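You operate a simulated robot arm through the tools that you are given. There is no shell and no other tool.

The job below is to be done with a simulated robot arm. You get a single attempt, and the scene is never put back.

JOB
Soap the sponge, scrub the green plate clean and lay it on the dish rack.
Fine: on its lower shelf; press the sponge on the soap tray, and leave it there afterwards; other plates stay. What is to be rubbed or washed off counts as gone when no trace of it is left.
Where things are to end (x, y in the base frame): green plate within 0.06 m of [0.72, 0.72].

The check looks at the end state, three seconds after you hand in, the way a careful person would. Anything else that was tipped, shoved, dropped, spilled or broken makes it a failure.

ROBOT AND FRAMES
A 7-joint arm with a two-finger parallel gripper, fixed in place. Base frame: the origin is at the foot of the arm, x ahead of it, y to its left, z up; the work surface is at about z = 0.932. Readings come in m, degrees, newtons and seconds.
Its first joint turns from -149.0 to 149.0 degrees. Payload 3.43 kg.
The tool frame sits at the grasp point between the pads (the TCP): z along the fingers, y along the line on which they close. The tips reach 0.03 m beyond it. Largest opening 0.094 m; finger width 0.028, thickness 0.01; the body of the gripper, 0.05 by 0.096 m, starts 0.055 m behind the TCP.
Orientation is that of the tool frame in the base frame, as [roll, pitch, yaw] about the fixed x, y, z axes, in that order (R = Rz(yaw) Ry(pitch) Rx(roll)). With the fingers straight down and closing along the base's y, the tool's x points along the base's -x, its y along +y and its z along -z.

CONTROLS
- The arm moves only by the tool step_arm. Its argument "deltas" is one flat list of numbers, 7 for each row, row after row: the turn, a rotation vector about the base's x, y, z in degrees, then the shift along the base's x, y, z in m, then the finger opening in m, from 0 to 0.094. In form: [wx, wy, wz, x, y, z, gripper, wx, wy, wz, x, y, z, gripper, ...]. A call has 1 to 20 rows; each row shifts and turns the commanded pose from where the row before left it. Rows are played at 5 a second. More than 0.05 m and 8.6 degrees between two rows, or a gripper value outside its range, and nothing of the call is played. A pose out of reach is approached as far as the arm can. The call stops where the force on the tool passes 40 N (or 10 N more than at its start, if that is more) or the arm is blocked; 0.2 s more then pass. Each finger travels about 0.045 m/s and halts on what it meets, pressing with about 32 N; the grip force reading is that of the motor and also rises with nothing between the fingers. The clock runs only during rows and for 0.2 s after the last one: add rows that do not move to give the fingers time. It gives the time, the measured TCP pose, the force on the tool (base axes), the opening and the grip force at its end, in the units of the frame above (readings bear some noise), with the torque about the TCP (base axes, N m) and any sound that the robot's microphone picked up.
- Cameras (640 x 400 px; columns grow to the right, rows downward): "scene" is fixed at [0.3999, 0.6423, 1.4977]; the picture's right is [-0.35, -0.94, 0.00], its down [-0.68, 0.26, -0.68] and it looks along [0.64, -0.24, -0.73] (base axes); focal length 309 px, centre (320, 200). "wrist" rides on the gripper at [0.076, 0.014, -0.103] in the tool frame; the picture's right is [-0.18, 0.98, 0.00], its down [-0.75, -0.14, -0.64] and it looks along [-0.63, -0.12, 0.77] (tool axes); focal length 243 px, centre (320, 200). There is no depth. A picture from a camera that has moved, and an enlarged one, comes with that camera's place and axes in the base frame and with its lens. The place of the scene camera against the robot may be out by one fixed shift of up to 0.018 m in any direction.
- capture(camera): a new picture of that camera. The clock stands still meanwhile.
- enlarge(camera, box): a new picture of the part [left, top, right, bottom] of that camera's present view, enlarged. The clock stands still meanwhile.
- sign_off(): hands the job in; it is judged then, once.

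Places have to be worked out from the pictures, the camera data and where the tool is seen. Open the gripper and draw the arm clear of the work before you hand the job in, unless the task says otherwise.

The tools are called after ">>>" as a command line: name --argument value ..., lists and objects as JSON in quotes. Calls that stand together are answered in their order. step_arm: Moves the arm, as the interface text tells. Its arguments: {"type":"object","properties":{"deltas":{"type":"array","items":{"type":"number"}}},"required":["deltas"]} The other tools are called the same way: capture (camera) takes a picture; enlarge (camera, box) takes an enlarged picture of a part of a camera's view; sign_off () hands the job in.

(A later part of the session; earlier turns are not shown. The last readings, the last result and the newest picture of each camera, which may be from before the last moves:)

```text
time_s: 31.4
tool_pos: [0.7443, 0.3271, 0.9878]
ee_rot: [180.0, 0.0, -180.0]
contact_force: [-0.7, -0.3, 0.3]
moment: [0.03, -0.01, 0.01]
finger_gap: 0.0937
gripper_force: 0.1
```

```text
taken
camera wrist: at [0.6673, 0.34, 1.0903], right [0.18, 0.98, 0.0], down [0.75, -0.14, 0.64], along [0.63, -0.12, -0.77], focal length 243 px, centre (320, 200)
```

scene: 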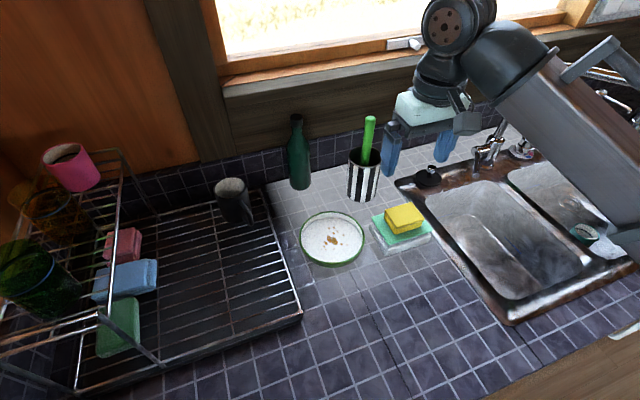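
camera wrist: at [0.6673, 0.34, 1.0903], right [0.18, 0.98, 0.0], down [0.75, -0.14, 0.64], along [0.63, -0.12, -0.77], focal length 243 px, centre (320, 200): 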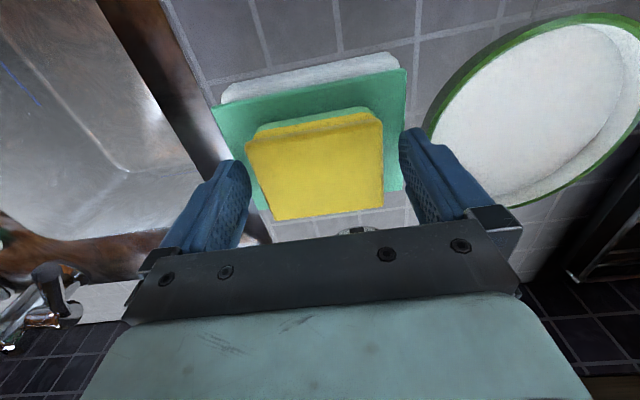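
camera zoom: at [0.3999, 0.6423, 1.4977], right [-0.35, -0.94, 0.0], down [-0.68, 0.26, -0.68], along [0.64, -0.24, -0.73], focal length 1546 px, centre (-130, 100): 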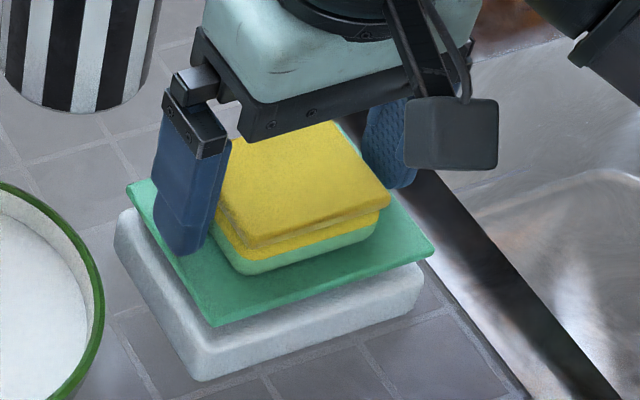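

The sponge sits on the tray and the tray is where it started. I'll lift straight up with open fingers and check.

>>> step_arm --deltas '[0, 0, 0, 0, 0, 0.01, 0.094, 0, 0, 0, 0, 0, 0.03, 0.094, 0, 0, 0, 0, 0, 0.04, 0.094, 0, 0, 0, 0, 0, 0.03, 0.094, 0, 0, 0, 0, 0, 0, 0.094]'

>>> enlarge --camera "scene" --box '[350, 160, 450, 260]'

>>> capture --camera "wrist"

```text
time_s: 32.6
tool_pos: [0.742, 0.328, 1.099]
ee_rot: [-180.0, -0.1, -179.9]
contact_force: [0.0, 0.3, 0.4]
moment: [-0.01, 0.03, 0.02]
finger_gap: 0.0941
gripper_force: 0.0
```

```text
4.00 times, centred on (400, 210) of scene
camera zoom: at [0.3999, 0.6423, 1.4977], right [-0.35, -0.94, 0.0], down [-0.68, 0.26, -0.68], along [0.64, -0.24, -0.73], focal length 1237 px, centre (0, 160)
```

zoom: 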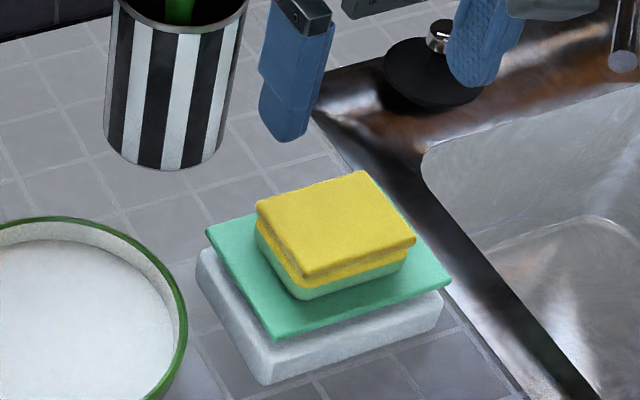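

```text
taken
camera wrist: at [0.6654, 0.3404, 1.2021], right [0.18, 0.98, 0.0], down [0.75, -0.14, 0.64], along [0.63, -0.12, -0.77], focal length 243 px, centre (320, 200)
```

wrist: 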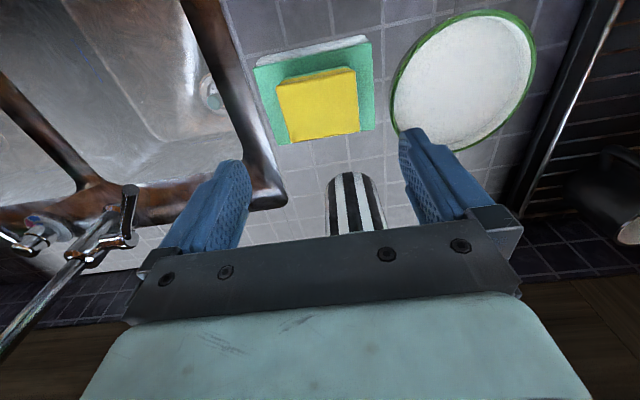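

The sponge is back on its tray. Next I move over the plate's near (−y) rim, staying high, to measure its current position before gripping it by the rim.

>>> step_arm --deltas '[0, 0, 0, 0.009, 0.027, 0, 0.094, 0, 0, 0, 0.009, 0.027, 0, 0.094, 0, 0, 0, 0.008, 0.026, -0.01, 0.094, 0, 0, 0, 0, 0, -0.02, 0.07, 0, 0, 0, 0, 0, 0, 0.05, 0, 0, 0, 0, 0, 0, 0.05]'

>>> capture --camera "wrist"

>>> enlarge --camera "scene" --box '[270, 170, 420, 290]'

```text
time_s: 34.0
tool_pos: [0.7688, 0.408, 1.0696]
ee_rot: [-180.0, 0.0, 179.9]
contact_force: [0.4, -0.7, 0.8]
moment: [0.01, -0.04, 0.0]
finger_gap: 0.05
gripper_force: 0.0
```

```text
taken
camera wrist: at [0.693, 0.4202, 1.1717], right [0.18, 0.98, 0.0], down [0.75, -0.14, 0.64], along [0.63, -0.12, -0.77], focal length 243 px, centre (320, 200)
```

wrist: 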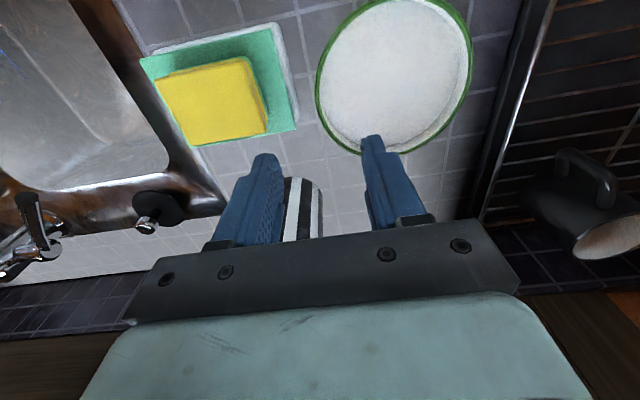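

```text
3.33 times, centred on (345, 230) of scene
camera zoom: at [0.3999, 0.6423, 1.4977], right [-0.35, -0.94, 0.0], down [-0.68, 0.26, -0.68], along [0.64, -0.24, -0.73], focal length 1030 px, centre (237, 100)
```

zoom: 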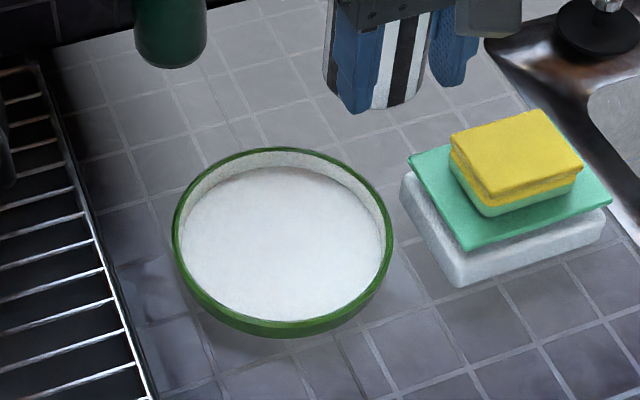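

>>> enlarge --camera "wrist" --box '[300, 0, 490, 170]'

```text
2.35 times, centred on (395, 85) of wrist
camera zoom: at [0.693, 0.4202, 1.1717], right [0.18, 0.98, 0.0], down [0.75, -0.14, 0.64], along [0.63, -0.12, -0.77], focal length 571 px, centre (144, 471)
```

zoom: 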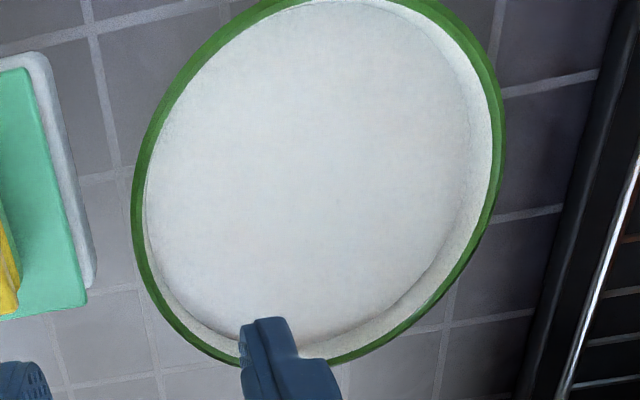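

The plate centre is about (0.771, 0.4755) with rim radius about 0.0715, so the −y rim is near y≈0.406. I'll descend with a 50 mm opening straddling that rim and pause just above it.

>>> step_arm --deltas '[0, 0, 0, 0.002, 0, -0.03, 0.05, 0, 0, 0, 0, 0, -0.03, 0.05, 0, 0, 0, 0, 0, -0.025, 0.05, 0, 0, 0, 0, 0, -0.02, 0.05, 0, 0, 0, 0, 0, -0.006, 0.05, 0, 0, 0, 0, 0, 0, 0.05]'

>>> capture --camera "wrist"

>>> enlarge --camera "scene" --box '[280, 170, 410, 280]'

```text
time_s: 35.2
tool_pos: [0.7699, 0.4067, 0.9667]
ee_rot: [-180.0, 0.3, -180.0]
contact_force: [-12.0, -0.8, 28.2]
moment: [-0.89, 0.45, -0.34]
finger_gap: 0.0506
gripper_force: 0.9
stopped in row 6: the force on the tool passed its limit at 196 N (the readings are from after the stop); the commanded pose is now the measured one
```

```text
taken
camera wrist: at [0.6931, 0.4207, 1.0697], right [0.18, 0.98, 0.0], down [0.75, -0.14, 0.65], along [0.63, -0.12, -0.76], focal length 243 px, centre (320, 200)
```

wrist: 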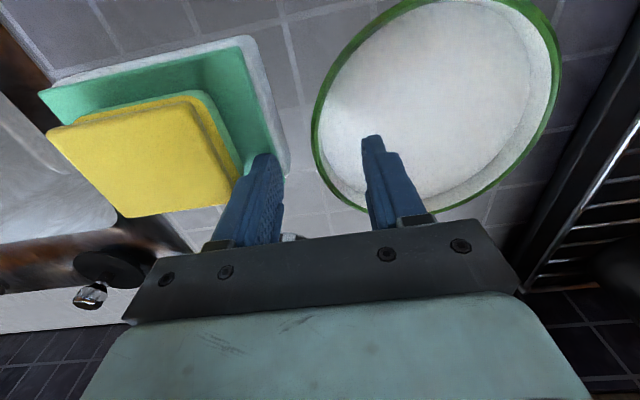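

```text
3.64 times, centred on (345, 225) of scene
camera zoom: at [0.3999, 0.6423, 1.4977], right [-0.35, -0.94, 0.0], down [-0.68, 0.26, -0.68], along [0.64, -0.24, -0.73], focal length 1124 px, centre (229, 109)
```

zoom: 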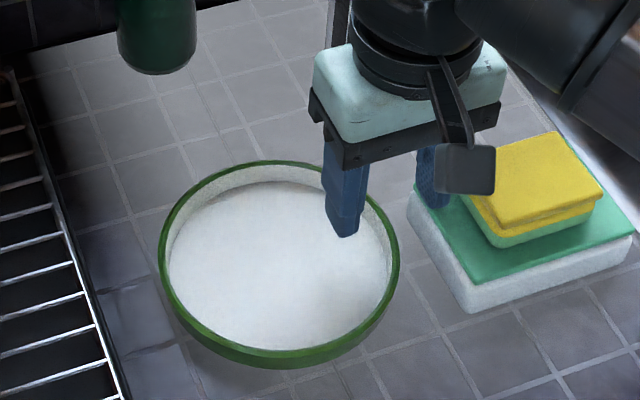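

My outer finger came down on the edge of the soap tray, which sits closer to the plate than I allowed for. I'll raise straight up and check whether the tray or sponge shifted.

>>> step_arm --deltas '[0, 0, 0, 0, 0, 0.01, 0.05, 0, 0, 0, 0, 0, 0.02, 0.05, 0, 0, 0, 0, 0, 0.03, 0.05, 0, 0, 0, 0, 0, 0.04, 0.05, 0, 0, 0, 0, 0, 0, 0.05]'

>>> capture --camera "wrist"

>>> enlarge --camera "scene" --box '[350, 160, 450, 260]'

>>> enlarge --camera "scene" --box '[350, 180, 450, 270]'

```text
time_s: 36.4
tool_pos: [0.7704, 0.4097, 1.0662]
ee_rot: [-180.0, 0.4, -180.0]
contact_force: [0.7, 0.5, 1.1]
moment: [0.0, -0.02, -0.01]
finger_gap: 0.0497
gripper_force: 0.0
```

```text
taken
camera wrist: at [0.6932, 0.4221, 1.1682], right [0.18, 0.98, 0.0], down [0.75, -0.14, 0.65], along [0.64, -0.12, -0.76], focal length 243 px, centre (320, 200)
```

wrist: 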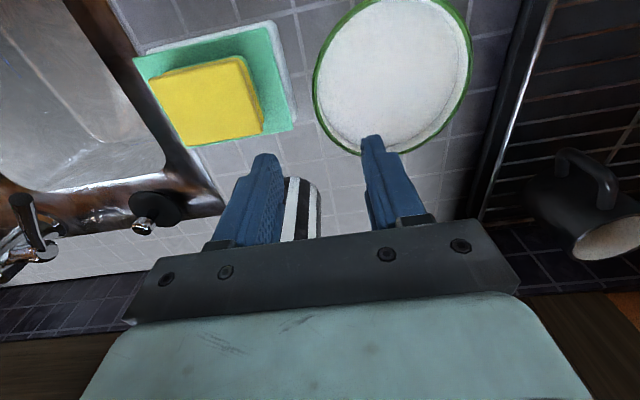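

```text
4.00 times, centred on (400, 210) of scene
camera zoom: at [0.3999, 0.6423, 1.4977], right [-0.35, -0.94, 0.0], down [-0.68, 0.26, -0.68], along [0.64, -0.24, -0.73], focal length 1237 px, centre (0, 160)
```

zoom: 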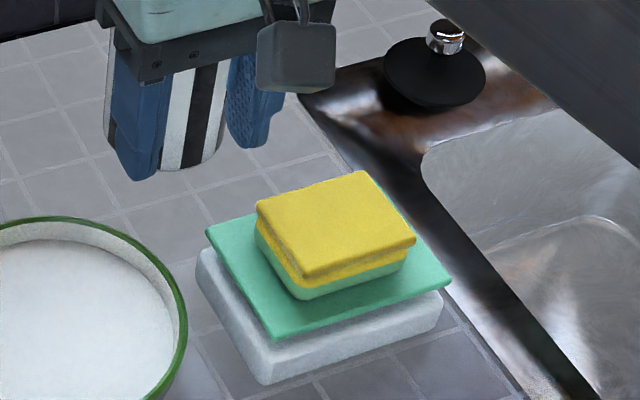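

```text
4.44 times, centred on (400, 225) of scene
camera zoom: at [0.3999, 0.6423, 1.4977], right [-0.35, -0.94, 0.0], down [-0.68, 0.26, -0.68], along [0.64, -0.24, -0.73], focal length 1374 px, centre (-36, 89)
```

zoom: 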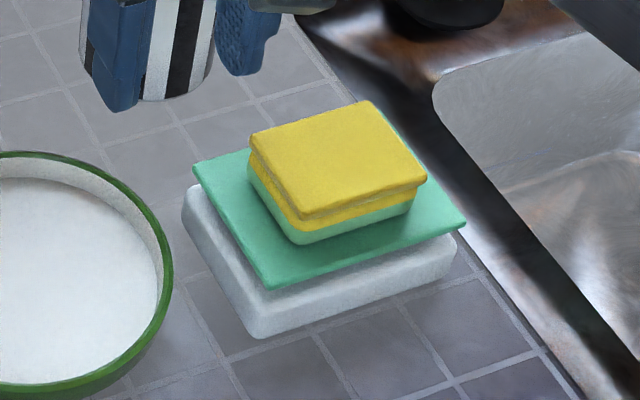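

The tray and sponge look the same as before that touch, so nothing was displaced. To stay clear of the tray I'll grip the rim on its diagonal (−x,−y) side: turn the tool −45° and move over (0.723, 0.427) at this height.

>>> step_arm --deltas '[0, 0.4, -7.5, -0.0079, 0.003, 0, 0.05, 0, 0, -7.5, -0.0079, 0.003, 0, 0.05, 0, 0, -7.5, -0.0079, 0.003, 0, 0.05, 0, 0, -7.5, -0.0079, 0.003, 0, 0.05, 0, 0, -7.5, -0.0079, 0.003, 0, 0.05, 0, 0, -7.5, -0.0079, 0.003, 0, 0.05, 0, 0, 0, 0, 0, 0, 0.05, 0, 0, 0, 0, 0, 0, 0.05]'

>>> capture --camera "wrist"

>>> enlarge --camera "scene" --box '[270, 150, 430, 290]'

```text
time_s: 38.2
tool_pos: [0.7253, 0.4257, 1.0658]
ee_rot: [-180.0, 0.1, 134.9]
contact_force: [0.2, 0.5, -0.5]
moment: [-0.01, 0.02, -0.03]
finger_gap: 0.0501
gripper_force: 0.1
```

```text
taken
camera wrist: at [0.6802, 0.4887, 1.1678], right [0.83, 0.56, 0.0], down [0.43, -0.63, 0.64], along [0.36, -0.53, -0.77], focal length 243 px, centre (320, 200)
```

wrist: 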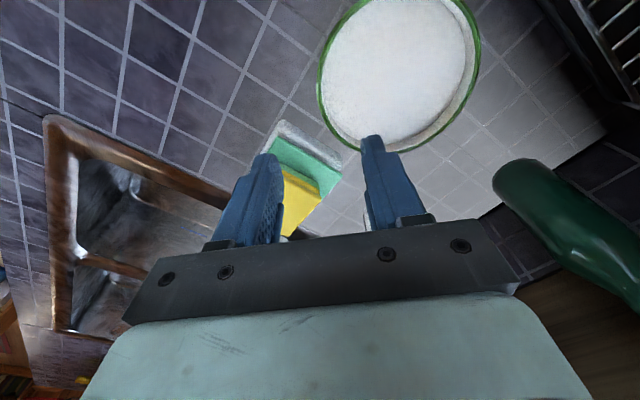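

```text
2.86 times, centred on (350, 220) of scene
camera zoom: at [0.3999, 0.6423, 1.4977], right [-0.35, -0.94, 0.0], down [-0.68, 0.26, -0.68], along [0.64, -0.24, -0.73], focal length 883 px, centre (234, 143)
```

zoom: 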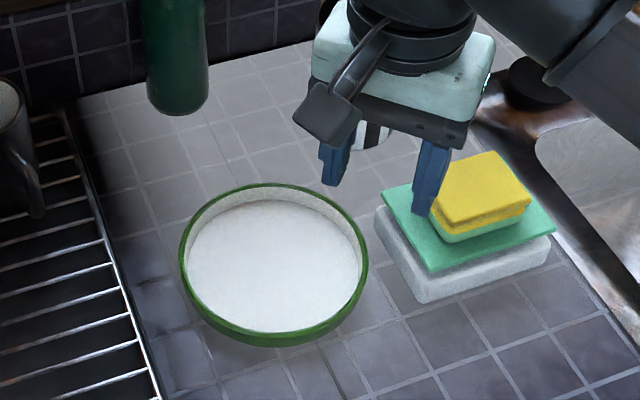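

The tool now straddles the diagonal rim with the tray well clear of the outer finger. I'll narrow the opening to 40 mm and descend to just above the rim, slowing near the end.

>>> step_arm --deltas '[0, 0, 0, 0, 0, -0.02, 0.04, 0, 0, 0, 0, 0, -0.025, 0.04, 0, 0, 0, 0, 0, -0.02, 0.04, 0, 0, 0, 0, 0, -0.015, 0.04, 0, 0, 0, 0, 0, -0.01, 0.04, 0, 0, 0, 0, 0, -0.006, 0.04, 0, 0, 0, 0, 0, 0, 0.04]'

>>> capture --camera "wrist"

>>> enlarge --camera "scene" --box '[290, 170, 430, 280]'

```text
time_s: 39.8
tool_pos: [0.7242, 0.4262, 0.9705]
ee_rot: [-179.9, 0.0, 135.0]
contact_force: [0.3, 0.0, -0.3]
moment: [0.02, -0.03, 0.0]
finger_gap: 0.0401
gripper_force: 0.0
```

```text
taken
camera wrist: at [0.6804, 0.4885, 1.0723], right [0.83, 0.56, 0.0], down [0.43, -0.63, 0.64], along [0.36, -0.53, -0.77], focal length 243 px, centre (320, 200)
```

wrist: 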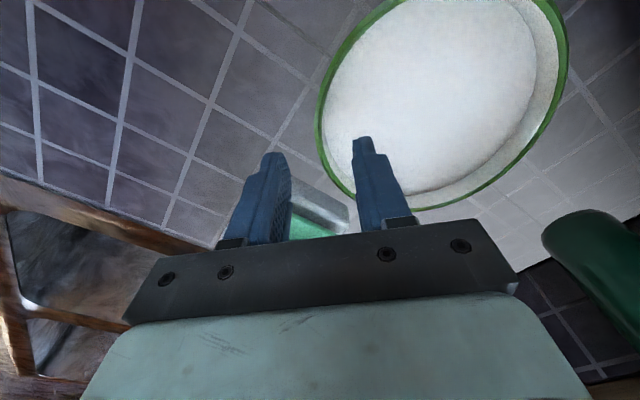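

```text
3.64 times, centred on (360, 225) of scene
camera zoom: at [0.3999, 0.6423, 1.4977], right [-0.35, -0.94, 0.0], down [-0.68, 0.26, -0.68], along [0.64, -0.24, -0.73], focal length 1124 px, centre (174, 109)
```

zoom: 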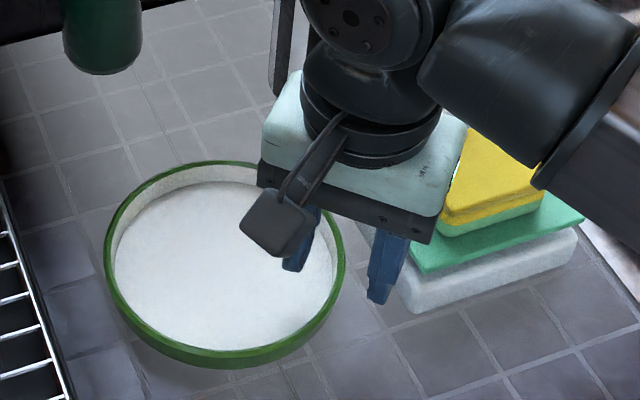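

The rim runs between the two fingers and the tray is clear. I'll lower slowly in 3 mm steps.

>>> step_arm --deltas '[0, 0, 0, 0, 0, -0.003, 0.04, 0, 0, 0, 0, 0, -0.003, 0.04, 0, 0, 0, 0, 0, -0.003, 0.04, 0, 0, 0, 0, 0, -0.003, 0.04, 0, 0, 0, 0, 0, -0.003, 0.04, 0, 0, 0, 0, 0, -0.003, 0.04, 0, 0, 0, 0, 0, -0.002, 0.04, 0, 0, 0, 0, 0, 0, 0.04]'

>>> enlarge --camera "scene" --box '[310, 200, 410, 270]'

>>> capture --camera "wrist"

```text
time_s: 41.6
tool_pos: [0.7247, 0.426, 0.9483]
ee_rot: [-179.9, 0.0, 135.0]
contact_force: [-0.7, 0.7, 0.1]
moment: [0.01, -0.01, 0.02]
finger_gap: 0.04
gripper_force: 0.1
```

```text
5.71 times, centred on (360, 235) of scene
camera zoom: at [0.3999, 0.6423, 1.4977], right [-0.35, -0.94, 0.0], down [-0.68, 0.26, -0.68], along [0.64, -0.24, -0.73], focal length 1767 px, centre (91, 0)
```

zoom: 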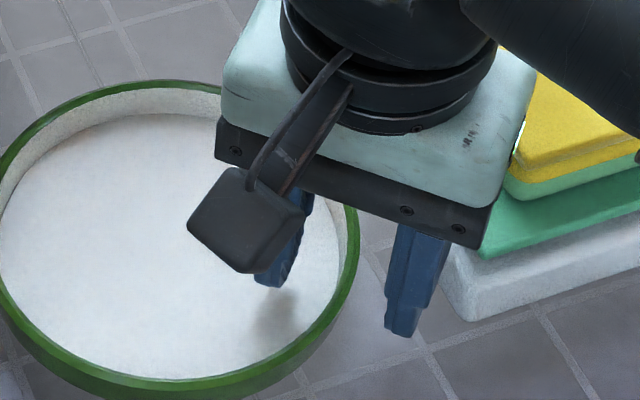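

```text
taken
camera wrist: at [0.6809, 0.4893, 1.0519], right [0.83, 0.56, 0.0], down [0.43, -0.63, 0.64], along [0.36, -0.53, -0.77], focal length 243 px, centre (320, 200)
```

wrist: 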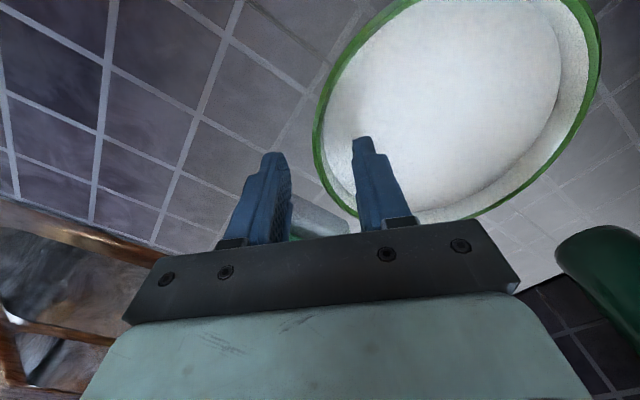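

Still free at z=0.948, with the inner tip nearing the plate floor. I'll go down 5 mm more in small steps.

>>> step_arm --deltas '[0, 0, 0, 0, 0, -0.0015, 0.04, 0, 0, 0, 0, 0, -0.0015, 0.04, 0, 0, 0, 0, 0, -0.0015, 0.04, 0, 0, 0, 0, 0, -0.001, 0.04, 0, 0, 0, 0, 0, 0, 0.04]'

>>> enlarge --camera "scene" --box '[310, 200, 410, 270]'

```text
time_s: 42.8
tool_pos: [0.7243, 0.4257, 0.9427]
ee_rot: [-180.0, 0.0, 135.1]
contact_force: [0.0, 0.7, 0.8]
moment: [-0.01, -0.01, 0.0]
finger_gap: 0.0402
gripper_force: 0.1
```

```text
5.71 times, centred on (360, 235) of scene
camera zoom: at [0.3999, 0.6423, 1.4977], right [-0.35, -0.94, 0.0], down [-0.68, 0.26, -0.68], along [0.64, -0.24, -0.73], focal length 1767 px, centre (91, 0)
```

zoom: 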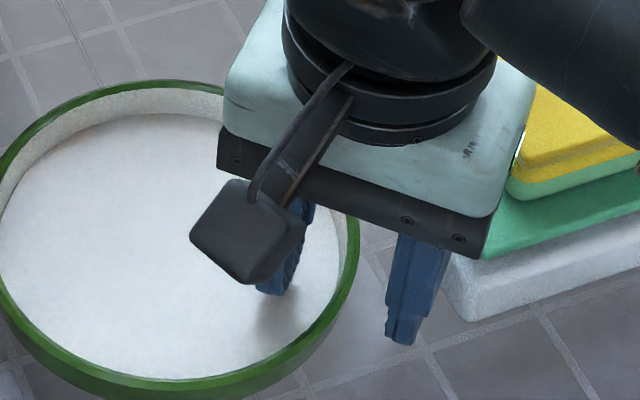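

>>> step_arm --deltas '[0, 0, 0, 0, 0, -0.001, 0.04, 0, 0, 0, 0, 0, -0.001, 0.04, 0, 0, 0, 0, 0, 0, 0.04]'

```text
time_s: 43.6
tool_pos: [0.7248, 0.4276, 0.9408]
ee_rot: [180.0, -0.1, 135.0]
contact_force: [0.0, 0.1, 0.6]
moment: [-0.03, -0.02, 0.0]
finger_gap: 0.0402
gripper_force: 0.0
```

No contact yet with tips at about z=0.911. I'll close on the rim now.

>>> step_arm --deltas '[0, 0, 0, 0, 0, 0, 0.03, 0, 0, 0, 0, 0, 0, 0.02, 0, 0, 0, 0, 0, 0, 0.01, 0, 0, 0, 0, 0, 0, 0.0, 0, 0, 0, 0, 0, 0, 0.0, 0, 0, 0, 0, 0, 0, 0.0, 0, 0, 0, 0, 0, 0, 0.0]'

>>> enlarge --camera "scene" --box '[290, 190, 410, 280]'

>>> capture --camera "wrist"

```text
time_s: 45.2
tool_pos: [0.7246, 0.4262, 0.9418]
ee_rot: [-180.0, 0.0, 135.0]
contact_force: [1.1, -1.0, 2.5]
moment: [0.19, -0.34, -0.17]
finger_gap: 0.0111
gripper_force: 32.0
```

```text
4.44 times, centred on (350, 235) of scene
camera zoom: at [0.3999, 0.6423, 1.4977], right [-0.35, -0.94, 0.0], down [-0.68, 0.26, -0.68], along [0.64, -0.24, -0.73], focal length 1374 px, centre (187, 44)
```

zoom: 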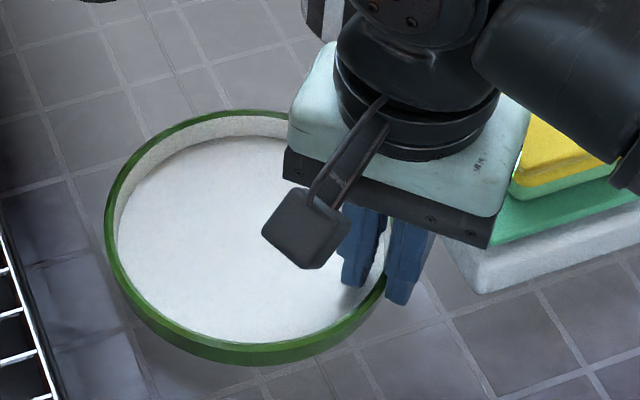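

```text
taken
camera wrist: at [0.6804, 0.489, 1.0445], right [0.83, 0.56, 0.0], down [0.43, -0.63, 0.64], along [0.36, -0.53, -0.77], focal length 243 px, centre (320, 200)
```

wrist: 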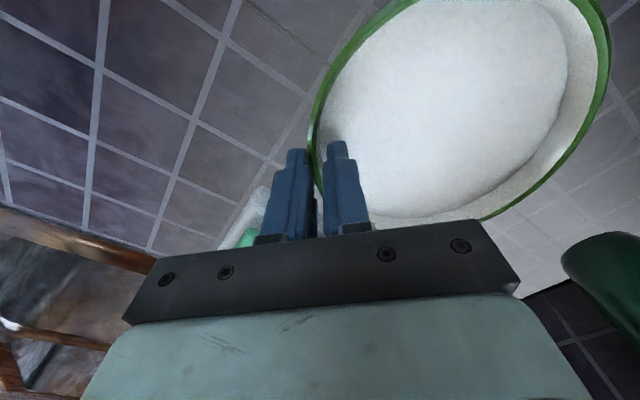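

The rim is gripped (11 mm gap, 32 N). I'll lift slowly and check the plate's attitude.

>>> step_arm --deltas '[0, 0, 0, 0, 0, 0.003, 0.0, 0, 0, 0, 0, 0, 0.005, 0.0, 0, 0, 0, 0, 0, 0.008, 0.0, 0, 0, 0, 0, 0, 0.01, 0.0, 0, 0, 0, 0, 0, 0, 0.0]'

>>> enlarge --camera "scene" --box '[270, 170, 430, 290]'

>>> capture --camera "wrist"

```text
time_s: 46.4
tool_pos: [0.7245, 0.4269, 0.9671]
ee_rot: [-180.0, -0.1, 135.0]
contact_force: [-0.9, -0.2, -2.4]
moment: [-0.11, 0.08, 0.03]
finger_gap: 0.0103
gripper_force: 32.0
```

```text
3.33 times, centred on (350, 230) of scene
camera zoom: at [0.3999, 0.6423, 1.4977], right [-0.35, -0.94, 0.0], down [-0.68, 0.26, -0.68], along [0.64, -0.24, -0.73], focal length 1030 px, centre (220, 100)
```

zoom: 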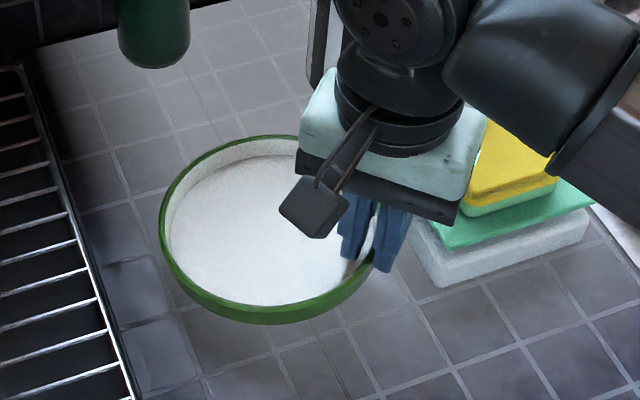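

```text
taken
camera wrist: at [0.6804, 0.4886, 1.0704], right [0.83, 0.56, 0.0], down [0.43, -0.63, 0.64], along [0.36, -0.53, -0.77], focal length 243 px, centre (320, 200)
```

wrist: 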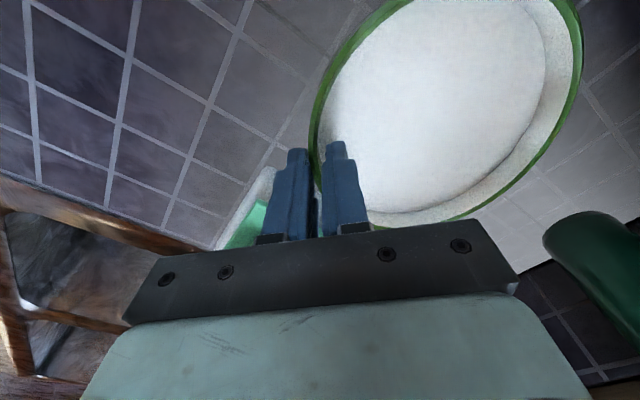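

The plate is coming up with some droop of the far edge (about 2.4 N weight). I'll lift further and see whether the droop holds steady.

>>> step_arm --deltas '[0, 0, 0, 0, 0, 0.01, 0.0, 0, 0, 0, 0, 0, 0.015, 0.0, 0, 0, 0, 0, 0, 0.02, 0.0, 0, 0, 0, 0, 0, 0.02, 0.0, 0, 0, 0, 0, 0, 0.01, 0.0, 0, 0, 0, 0, 0, 0, 0.0, 0, 0, 0, 0, 0, 0, 0.0]'

>>> capture --camera "scene"

>>> capture --camera "wrist"

```text
time_s: 48.0
tool_pos: [0.7244, 0.4258, 1.0424]
ee_rot: [180.0, 0.0, 135.0]
contact_force: [-0.5, -0.3, -2.2]
moment: [-0.09, 0.06, 0.0]
finger_gap: 0.0101
gripper_force: 32.4
```

```text
taken
```

scene: 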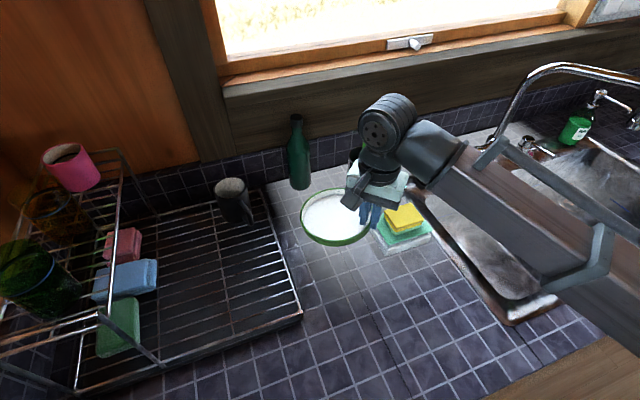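

```text
taken
camera wrist: at [0.6809, 0.4885, 1.1456], right [0.83, 0.56, 0.0], down [0.43, -0.63, 0.64], along [0.36, -0.53, -0.77], focal length 243 px, centre (320, 200)
```

wrist: 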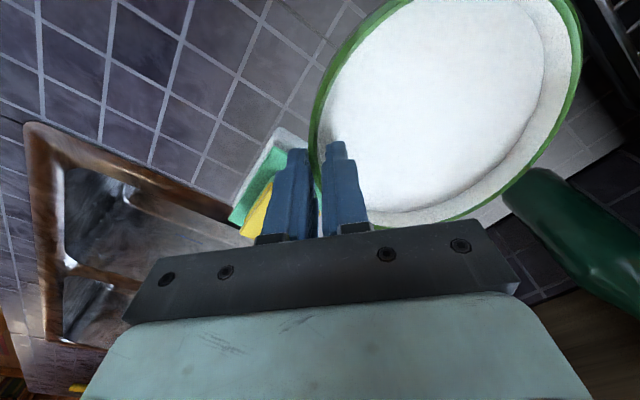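

The plate is held steadily with a fixed tilt of roughly 7–8°. Before carrying it, I'll take a closer look at the rack around the target spot.

>>> enlarge --camera "scene" --box '[60, 140, 320, 400]'

>>> enlarge --camera "scene" --box '[200, 240, 330, 360]'

```text
1.54 times, centred on (190, 270) of scene
camera zoom: at [0.3999, 0.6423, 1.4977], right [-0.35, -0.94, 0.0], down [-0.68, 0.26, -0.68], along [0.64, -0.24, -0.73], focal length 476 px, centre (520, 92)
```

zoom: 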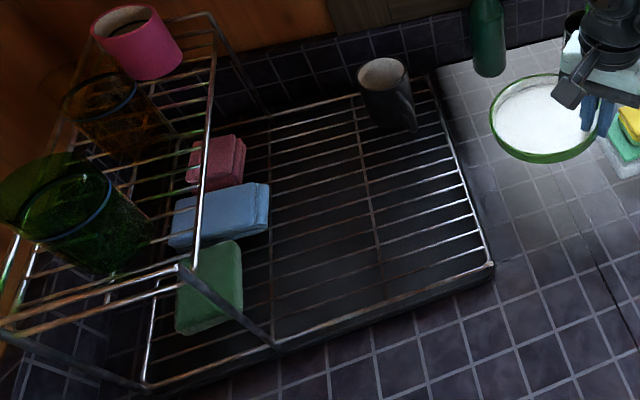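

```text
3.33 times, centred on (265, 300) of scene
camera zoom: at [0.3999, 0.6423, 1.4977], right [-0.35, -0.94, 0.0], down [-0.68, 0.26, -0.68], along [0.64, -0.24, -0.73], focal length 1030 px, centre (503, -133)
```

zoom: 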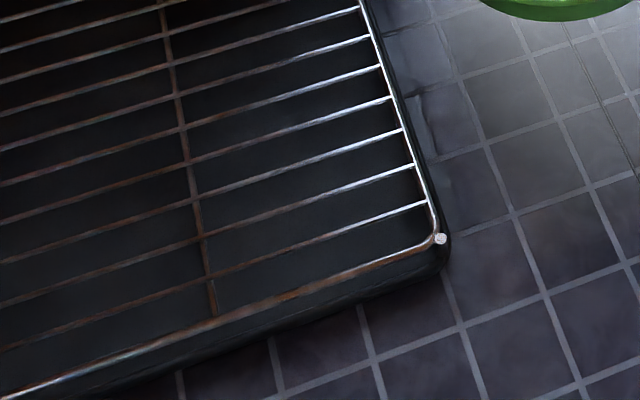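

The rack's lower shelf is a flush wire grid over a drip tray, free around (0.72, 0.72). I'll first level the plate by tilting the tool about 7.5° around the rim tangent.

>>> step_arm --deltas '[1.8, -1.8, 0, 0, 0, 0.004, 0.0, 1.8, -1.8, 0, 0, 0, 0.004, 0.0, 1.7, -1.7, 0, 0, 0, 0, 0.0, 0, 0, 0, 0, 0, 0, 0.0, 0, 0, 0, 0, 0, 0, 0.0]'

>>> enlarge --camera "scene" --box '[270, 140, 430, 270]'

>>> capture --camera "wrist"

```text
time_s: 49.2
tool_pos: [0.7233, 0.4269, 1.049]
ee_rot: [172.5, 0.0, 134.9]
contact_force: [-0.3, -0.4, -2.1]
moment: [-0.08, 0.1, 0.02]
finger_gap: 0.0097
gripper_force: 31.7
```

```text
3.08 times, centred on (350, 205) of scene
camera zoom: at [0.3999, 0.6423, 1.4977], right [-0.35, -0.94, 0.0], down [-0.68, 0.26, -0.68], along [0.64, -0.24, -0.73], focal length 951 px, centre (228, 185)
```

zoom: 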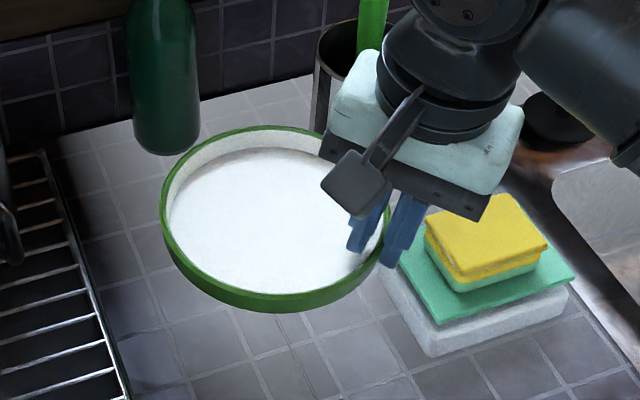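

```text
taken
camera wrist: at [0.6708, 0.4789, 1.154], right [0.82, 0.56, 0.13], down [0.37, -0.69, 0.62], along [0.43, -0.46, -0.78], focal length 243 px, centre (320, 200)
```

wrist: 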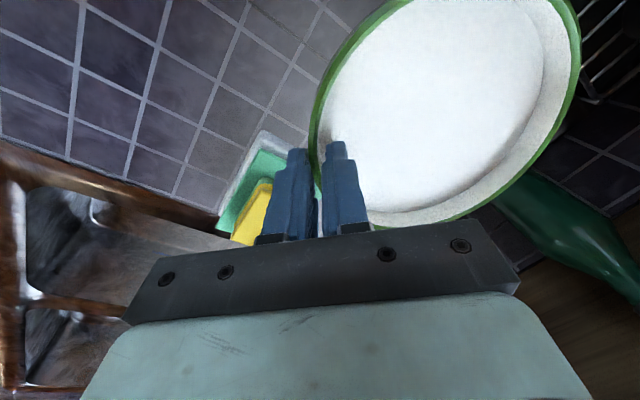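

From the wrist view the plate is now level within about 1°. I'll carry it across to the rack at this height, passing well clear of the mug.

>>> step_arm --deltas '[0, 0, 0, -0.0058, 0.0234, 0, 0.0, 0, 0, 0, -0.0058, 0.0234, 0, 0.0, 0, 0, 0, -0.0058, 0.0234, 0, 0.0, 0, 0, 0, -0.0058, 0.0234, 0, 0.0, 0, 0, 0, -0.0058, 0.0234, 0, 0.0, 0, 0, 0, 0, 0, 0, 0.0]'

>>> capture --camera "scene"

>>> capture --camera "wrist"

```text
time_s: 50.6
tool_pos: [0.6943, 0.5424, 1.05]
ee_rot: [172.5, 0.0, 135.0]
contact_force: [-0.6, -0.2, -2.4]
moment: [-0.07, 0.1, -0.03]
finger_gap: 0.01
gripper_force: 32.1
```

```text
taken
```

scene: 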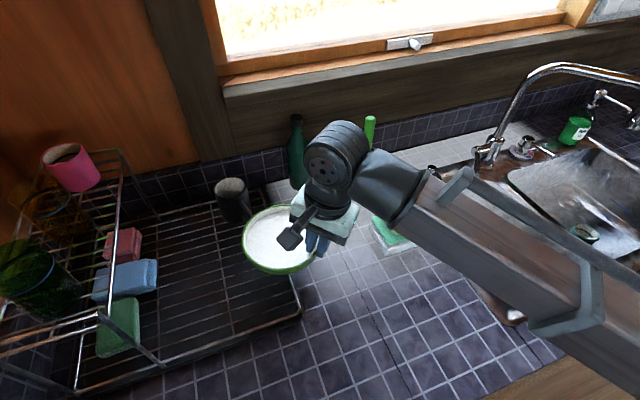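

```text
taken
camera wrist: at [0.6409, 0.5963, 1.1548], right [0.82, 0.56, 0.13], down [0.37, -0.69, 0.62], along [0.43, -0.46, -0.78], focal length 243 px, centre (320, 200)
```

wrist: 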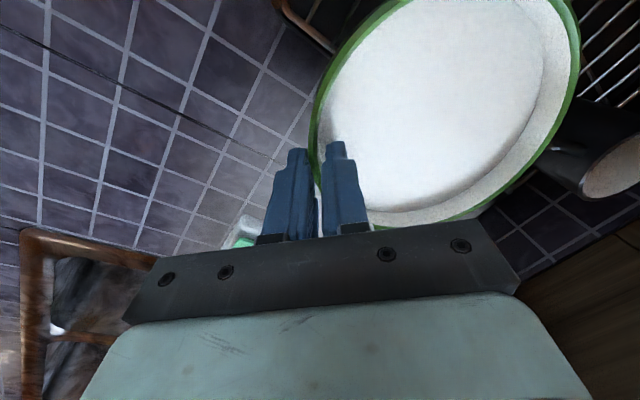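

Halfway, all clear. Continuing to the target column.

>>> step_arm --deltas '[0, 0, 0, -0.0058, 0.0237, 0, 0.0, 0, 0, 0, -0.0058, 0.0237, 0, 0.0, 0, 0, 0, -0.0058, 0.0237, 0, 0.0, 0, 0, 0, -0.0058, 0.0237, 0, 0.0, 0, 0, 0, -0.0058, 0.0237, 0, 0.0, 0, 0, 0, 0, 0, 0, 0.0]'

>>> capture --camera "scene"

>>> capture --camera "wrist"

```text
time_s: 52.0
tool_pos: [0.6663, 0.6611, 1.0506]
ee_rot: [172.5, 0.0, 135.0]
contact_force: [-0.5, 0.1, -0.8]
moment: [-0.11, 0.09, 0.01]
finger_gap: 0.0101
gripper_force: 31.7
```

```text
taken
```

scene: 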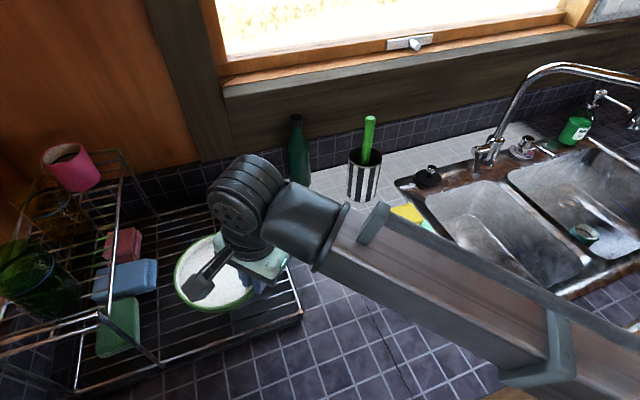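

```text
taken
camera wrist: at [0.6128, 0.7134, 1.1551], right [0.82, 0.56, 0.13], down [0.37, -0.69, 0.62], along [0.43, -0.46, -0.78], focal length 243 px, centre (320, 200)
```

wrist: 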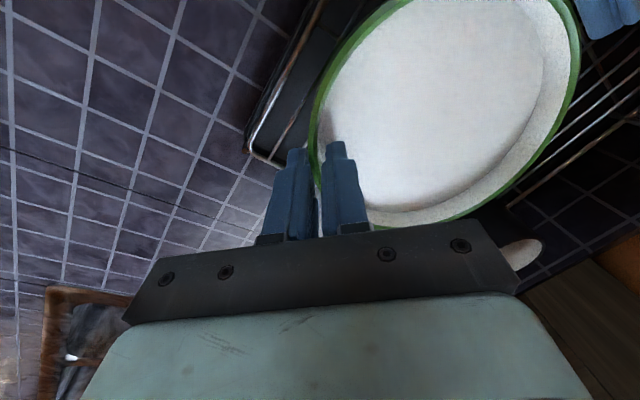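

The plate hangs over about (0.714, 0.709) and I estimate the grid at z≈0.938. I'll lower it to just above the grid.

>>> step_arm --deltas '[0, 0, 0, 0, 0, -0.015, 0.0, 0, 0, 0, 0, 0, -0.015, 0.0, 0, 0, 0, 0, 0, -0.012, 0.0, 0, 0, 0, 0, 0, -0.01, 0.0, 0, 0, 0, 0, 0, -0.006, 0.0, 0, 0, 0, 0, 0, 0, 0.0]'

>>> enlarge --camera "scene" --box '[150, 210, 310, 340]'

>>> capture --camera "wrist"

```text
time_s: 53.4
tool_pos: [0.6661, 0.6607, 0.9923]
ee_rot: [172.4, 0.0, 135.0]
contact_force: [0.9, -0.3, -2.4]
moment: [-0.11, 0.06, -0.01]
finger_gap: 0.01
gripper_force: 32.0
```

```text
3.08 times, centred on (230, 275) of scene
camera zoom: at [0.3999, 0.6423, 1.4977], right [-0.35, -0.94, 0.0], down [-0.68, 0.26, -0.68], along [0.64, -0.24, -0.73], focal length 951 px, centre (597, -31)
```

zoom: 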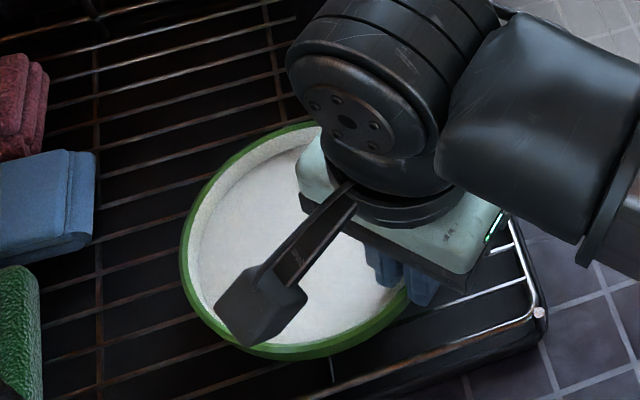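

```text
taken
camera wrist: at [0.6133, 0.7139, 1.097], right [0.82, 0.56, 0.13], down [0.37, -0.69, 0.62], along [0.43, -0.46, -0.78], focal length 243 px, centre (320, 200)
```

wrist: 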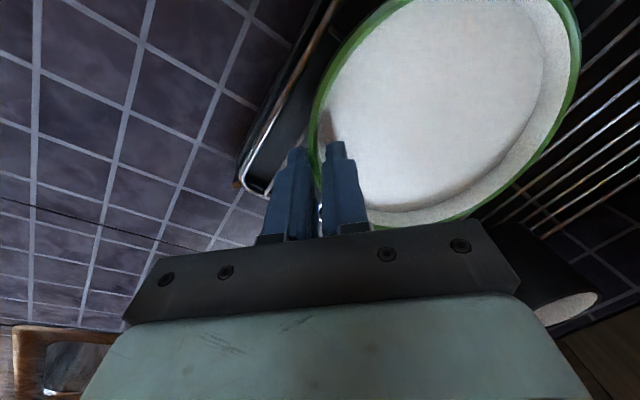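

Position looks right on both cameras. I'll lower in 2–3 mm steps until contact.

>>> step_arm --deltas '[0, 0, 0, 0, 0, -0.003, 0.0, 0, 0, 0, 0, 0, -0.003, 0.0, 0, 0, 0, 0, 0, -0.002, 0.0, 0, 0, 0, 0, 0, -0.002, 0.0, 0, 0, 0, 0, 0, 0, 0.0]'

```text
time_s: 54.6
tool_pos: [0.6667, 0.6613, 0.9822]
ee_rot: [172.5, 0.1, 135.0]
contact_force: [-0.2, 0.0, -1.6]
moment: [-0.11, 0.15, -0.01]
finger_gap: 0.0099
gripper_force: 31.5
```

>>> step_arm --deltas '[0, 0, 0, 0, 0, -0.002, 0.0, 0, 0, 0, 0, 0, -0.002, 0.0, 0, 0, 0, 0, 0, -0.001, 0.0, 0, 0, 0, 0, 0, 0, 0.0]'

```text
time_s: 55.6
tool_pos: [0.6679, 0.6617, 0.9772]
ee_rot: [172.5, 0.0, 135.1]
contact_force: [-0.1, 0.9, -1.4]
moment: [-0.1, 0.11, -0.01]
finger_gap: 0.0103
gripper_force: 31.8
```

>>> step_arm --deltas '[0, 0, 0, 0, 0, -0.0015, 0.0, 0, 0, 0, 0, 0, -0.0015, 0.0, 0, 0, 0, 0, 0, 0, 0.0]'

>>> enlarge --camera "scene" --box '[170, 230, 310, 340]'

```text
time_s: 56.4
tool_pos: [0.6672, 0.6626, 0.9747]
ee_rot: [172.4, 0.0, 134.9]
contact_force: [-0.5, -0.7, -1.2]
moment: [-0.05, 0.1, -0.01]
finger_gap: 0.0099
gripper_force: 32.0
```

```text
3.64 times, centred on (240, 285) of scene
camera zoom: at [0.3999, 0.6423, 1.4977], right [-0.35, -0.94, 0.0], down [-0.68, 0.26, -0.68], along [0.64, -0.24, -0.73], focal length 1124 px, centre (611, -109)
```

zoom: 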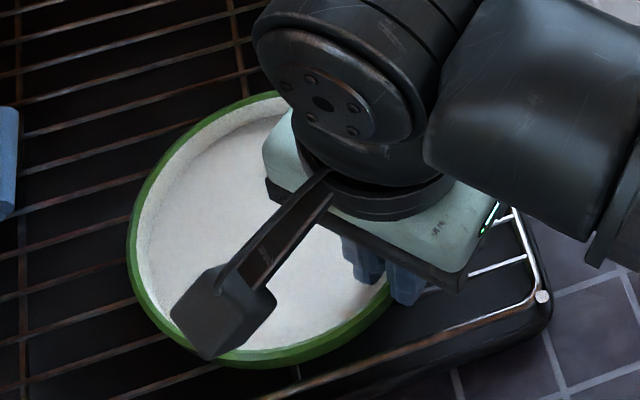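

Still hanging free. I'll nudge +5 mm in x and y toward the exact target for margin from the front rail, then keep lowering.

>>> step_arm --deltas '[0, 0, 0, 0.003, 0.003, 0.002, 0.0, 0, 0, 0, 0.002, 0.002, 0, 0.0, 0, 0, 0, 0, 0, -0.002, 0.0, 0, 0, 0, 0, 0, -0.0015, 0.0, 0, 0, 0, 0, 0, -0.0015, 0.0, 0, 0, 0, 0, 0, 0, 0.0]'

```text
time_s: 57.8
tool_pos: [0.6708, 0.667, 0.9741]
ee_rot: [172.3, 0.0, 135.0]
contact_force: [2.7, 1.2, 25.9]
moment: [0.18, -0.15, -0.03]
finger_gap: 0.0104
gripper_force: 32.0
```

Contact: 26 N, with the moment showing the near edge of the foot touching first. I'll back off a little and ease the tool tilt ~1° to bring the far side down flat.

>>> step_arm --deltas '[0, 0, 0, 0, 0, 0.0015, 0.0, -0.7, 0.7, 0, 0, 0, 0, 0.0, 0, 0, 0, 0, 0, 0, 0.0]'

```text
time_s: 58.6
tool_pos: [0.6723, 0.6666, 0.9741]
ee_rot: [173.4, 0.1, 135.0]
contact_force: [7.8, 4.3, 23.3]
moment: [0.29, -0.42, -0.03]
finger_gap: 0.0103
gripper_force: 32.1
```

>>> step_arm --deltas '[0, 0, 0, 0, 0, 0.0015, 0.0, 0, 0, 0, 0, 0, 0, 0.0]'

```text
time_s: 59.2
tool_pos: [0.6693, 0.6663, 0.9734]
ee_rot: [173.6, 0.0, 134.9]
contact_force: [1.9, 2.3, 6.7]
moment: [-0.01, -0.05, 0.04]
finger_gap: 0.0103
gripper_force: 32.9
```

>>> enlarge --camera "scene" --box '[170, 220, 310, 340]'

>>> capture --camera "wrist"

```text
3.33 times, centred on (240, 280) of scene
camera zoom: at [0.3999, 0.6423, 1.4977], right [-0.35, -0.94, 0.0], down [-0.68, 0.26, -0.68], along [0.64, -0.24, -0.73], focal length 1030 px, centre (587, -67)
```

zoom: 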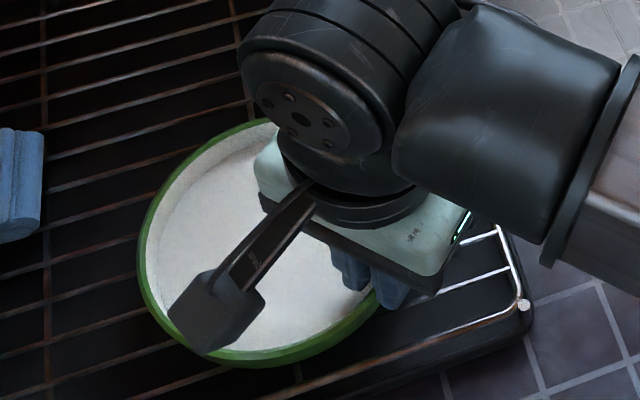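

```text
taken
camera wrist: at [0.6189, 0.7203, 1.0777], right [0.82, 0.56, 0.11], down [0.38, -0.68, 0.62], along [0.42, -0.47, -0.78], focal length 243 px, centre (320, 200)
```

wrist: 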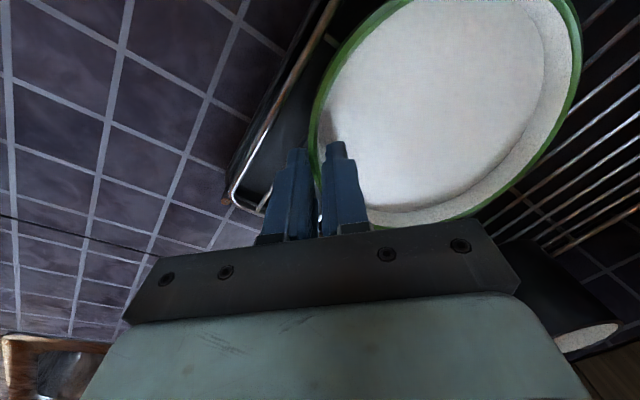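

The near edge is resting lightly (6.7 N). I'll ease the tilt by about one more degree to let the far side down, then check the moment.

>>> step_arm --deltas '[-0.7, 0.7, 0, 0, 0, 0.0005, 0.0, 0, 0, 0, 0, 0, 0, 0.0]'

```text
time_s: 59.8
tool_pos: [0.6712, 0.6667, 0.9743]
ee_rot: [174.7, 0.0, 135.0]
contact_force: [-0.5, 0.6, -2.5]
moment: [-0.09, 0.1, 0.04]
finger_gap: 0.0102
gripper_force: 32.1
```

>>> step_arm --deltas '[-0.5, 0.5, 0, 0, 0, -0.0005, 0.0, 0, 0, 0, 0, 0, 0, 0.0]'

```text
time_s: 60.4
tool_pos: [0.6722, 0.6655, 0.9747]
ee_rot: [175.2, -0.1, 134.9]
contact_force: [-0.8, -0.6, 1.6]
moment: [0.22, -0.23, -0.02]
finger_gap: 0.0103
gripper_force: 31.8
```

Now the moment shows the far edge touching too, so the plate is essentially flat on the grid. I'll lower another 0.7 mm and open the fingers just a bit.

>>> step_arm --deltas '[0, 0, 0, 0, 0, -0.0007, 0.0, 0, 0, 0, 0, 0, 0, 0.0]'

```text
time_s: 61.0
tool_pos: [0.6716, 0.6672, 0.9737]
ee_rot: [175.3, 0.0, 135.0]
contact_force: [0.7, -2.4, 4.6]
moment: [0.22, -0.09, -0.08]
finger_gap: 0.0103
gripper_force: 31.7
```

>>> step_arm --deltas '[0, 0, 0, 0, 0, 0, 0.012, 0, 0, 0, 0, 0, 0, 0.015, 0, 0, 0, 0, 0, 0, 0.02, 0, 0, 0, 0, 0, 0, 0.026, 0, 0, 0, 0, 0, 0, 0.032, 0, 0, 0, 0, 0, 0, 0.032]'

>>> enlarge --camera "scene" --box '[170, 220, 310, 340]'

>>> capture --camera "wrist"

```text
time_s: 62.4
tool_pos: [0.671, 0.6649, 0.9731]
ee_rot: [175.0, 0.0, 135.0]
contact_force: [-0.1, -0.1, 0.9]
moment: [0.01, 0.0, -0.03]
finger_gap: 0.032
gripper_force: 0.0
```

```text
3.33 times, centred on (240, 280) of scene
camera zoom: at [0.3999, 0.6423, 1.4977], right [-0.35, -0.94, 0.0], down [-0.68, 0.26, -0.68], along [0.64, -0.24, -0.73], focal length 1030 px, centre (587, -67)
```

zoom: 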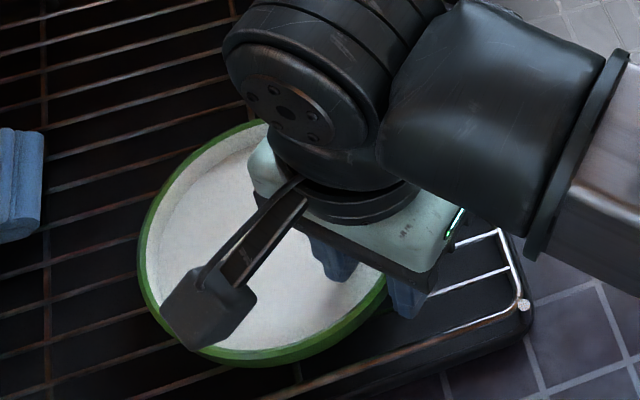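

```text
taken
camera wrist: at [0.6216, 0.7231, 1.0774], right [0.82, 0.56, 0.08], down [0.4, -0.67, 0.63], along [0.41, -0.48, -0.77], focal length 243 px, centre (320, 200)
```

wrist: 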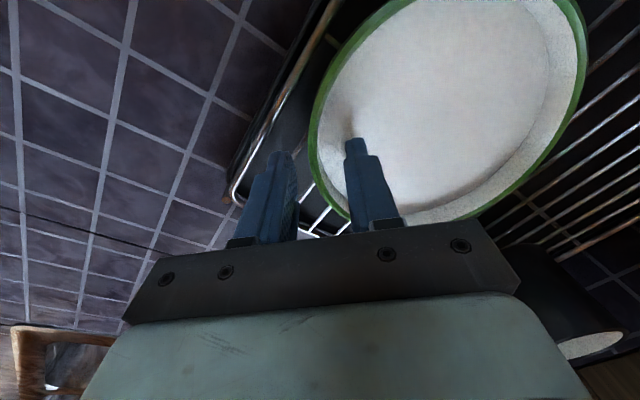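

The plate is released and sits still. I'll withdraw straight up, slowly at first.

>>> step_arm --deltas '[0, 0, 0, 0, 0, 0.004, 0.032, 0, 0, 0, 0, 0, 0.008, 0.032, 0, 0, 0, 0, 0, 0.012, 0.032, 0, 0, 0, 0, 0, 0.02, 0.032, 0, 0, 0, 0, 0, 0.03, 0.032, 0, 0, 0, 0, 0, 0.03, 0.032, 0, 0, 0, 0, 0, 0, 0.032]'

>>> capture --camera "scene"

>>> capture --camera "wrist"

```text
time_s: 64.0
tool_pos: [0.6703, 0.666, 1.0769]
ee_rot: [175.1, 0.0, 135.0]
contact_force: [0.4, 0.8, -0.9]
moment: [0.01, -0.03, -0.04]
finger_gap: 0.0321
gripper_force: 0.1
```

```text
taken
```

scene: 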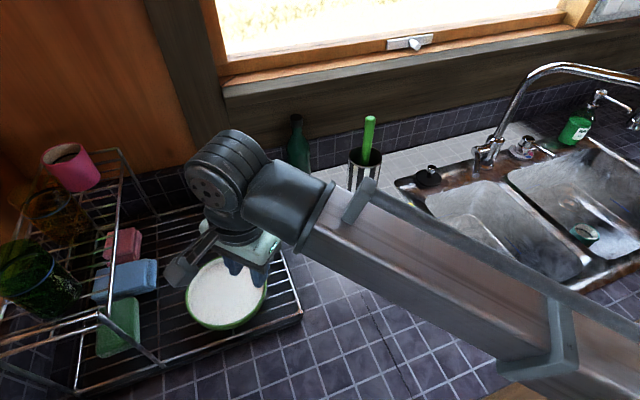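

```text
taken
camera wrist: at [0.6206, 0.7229, 1.1815], right [0.82, 0.56, 0.08], down [0.4, -0.67, 0.63], along [0.41, -0.48, -0.77], focal length 243 px, centre (320, 200)
```

wrist: 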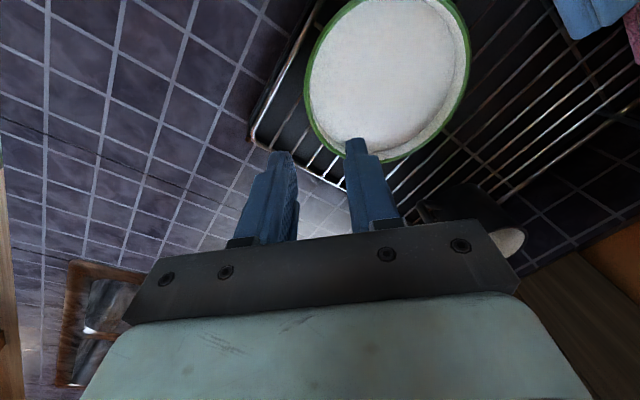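

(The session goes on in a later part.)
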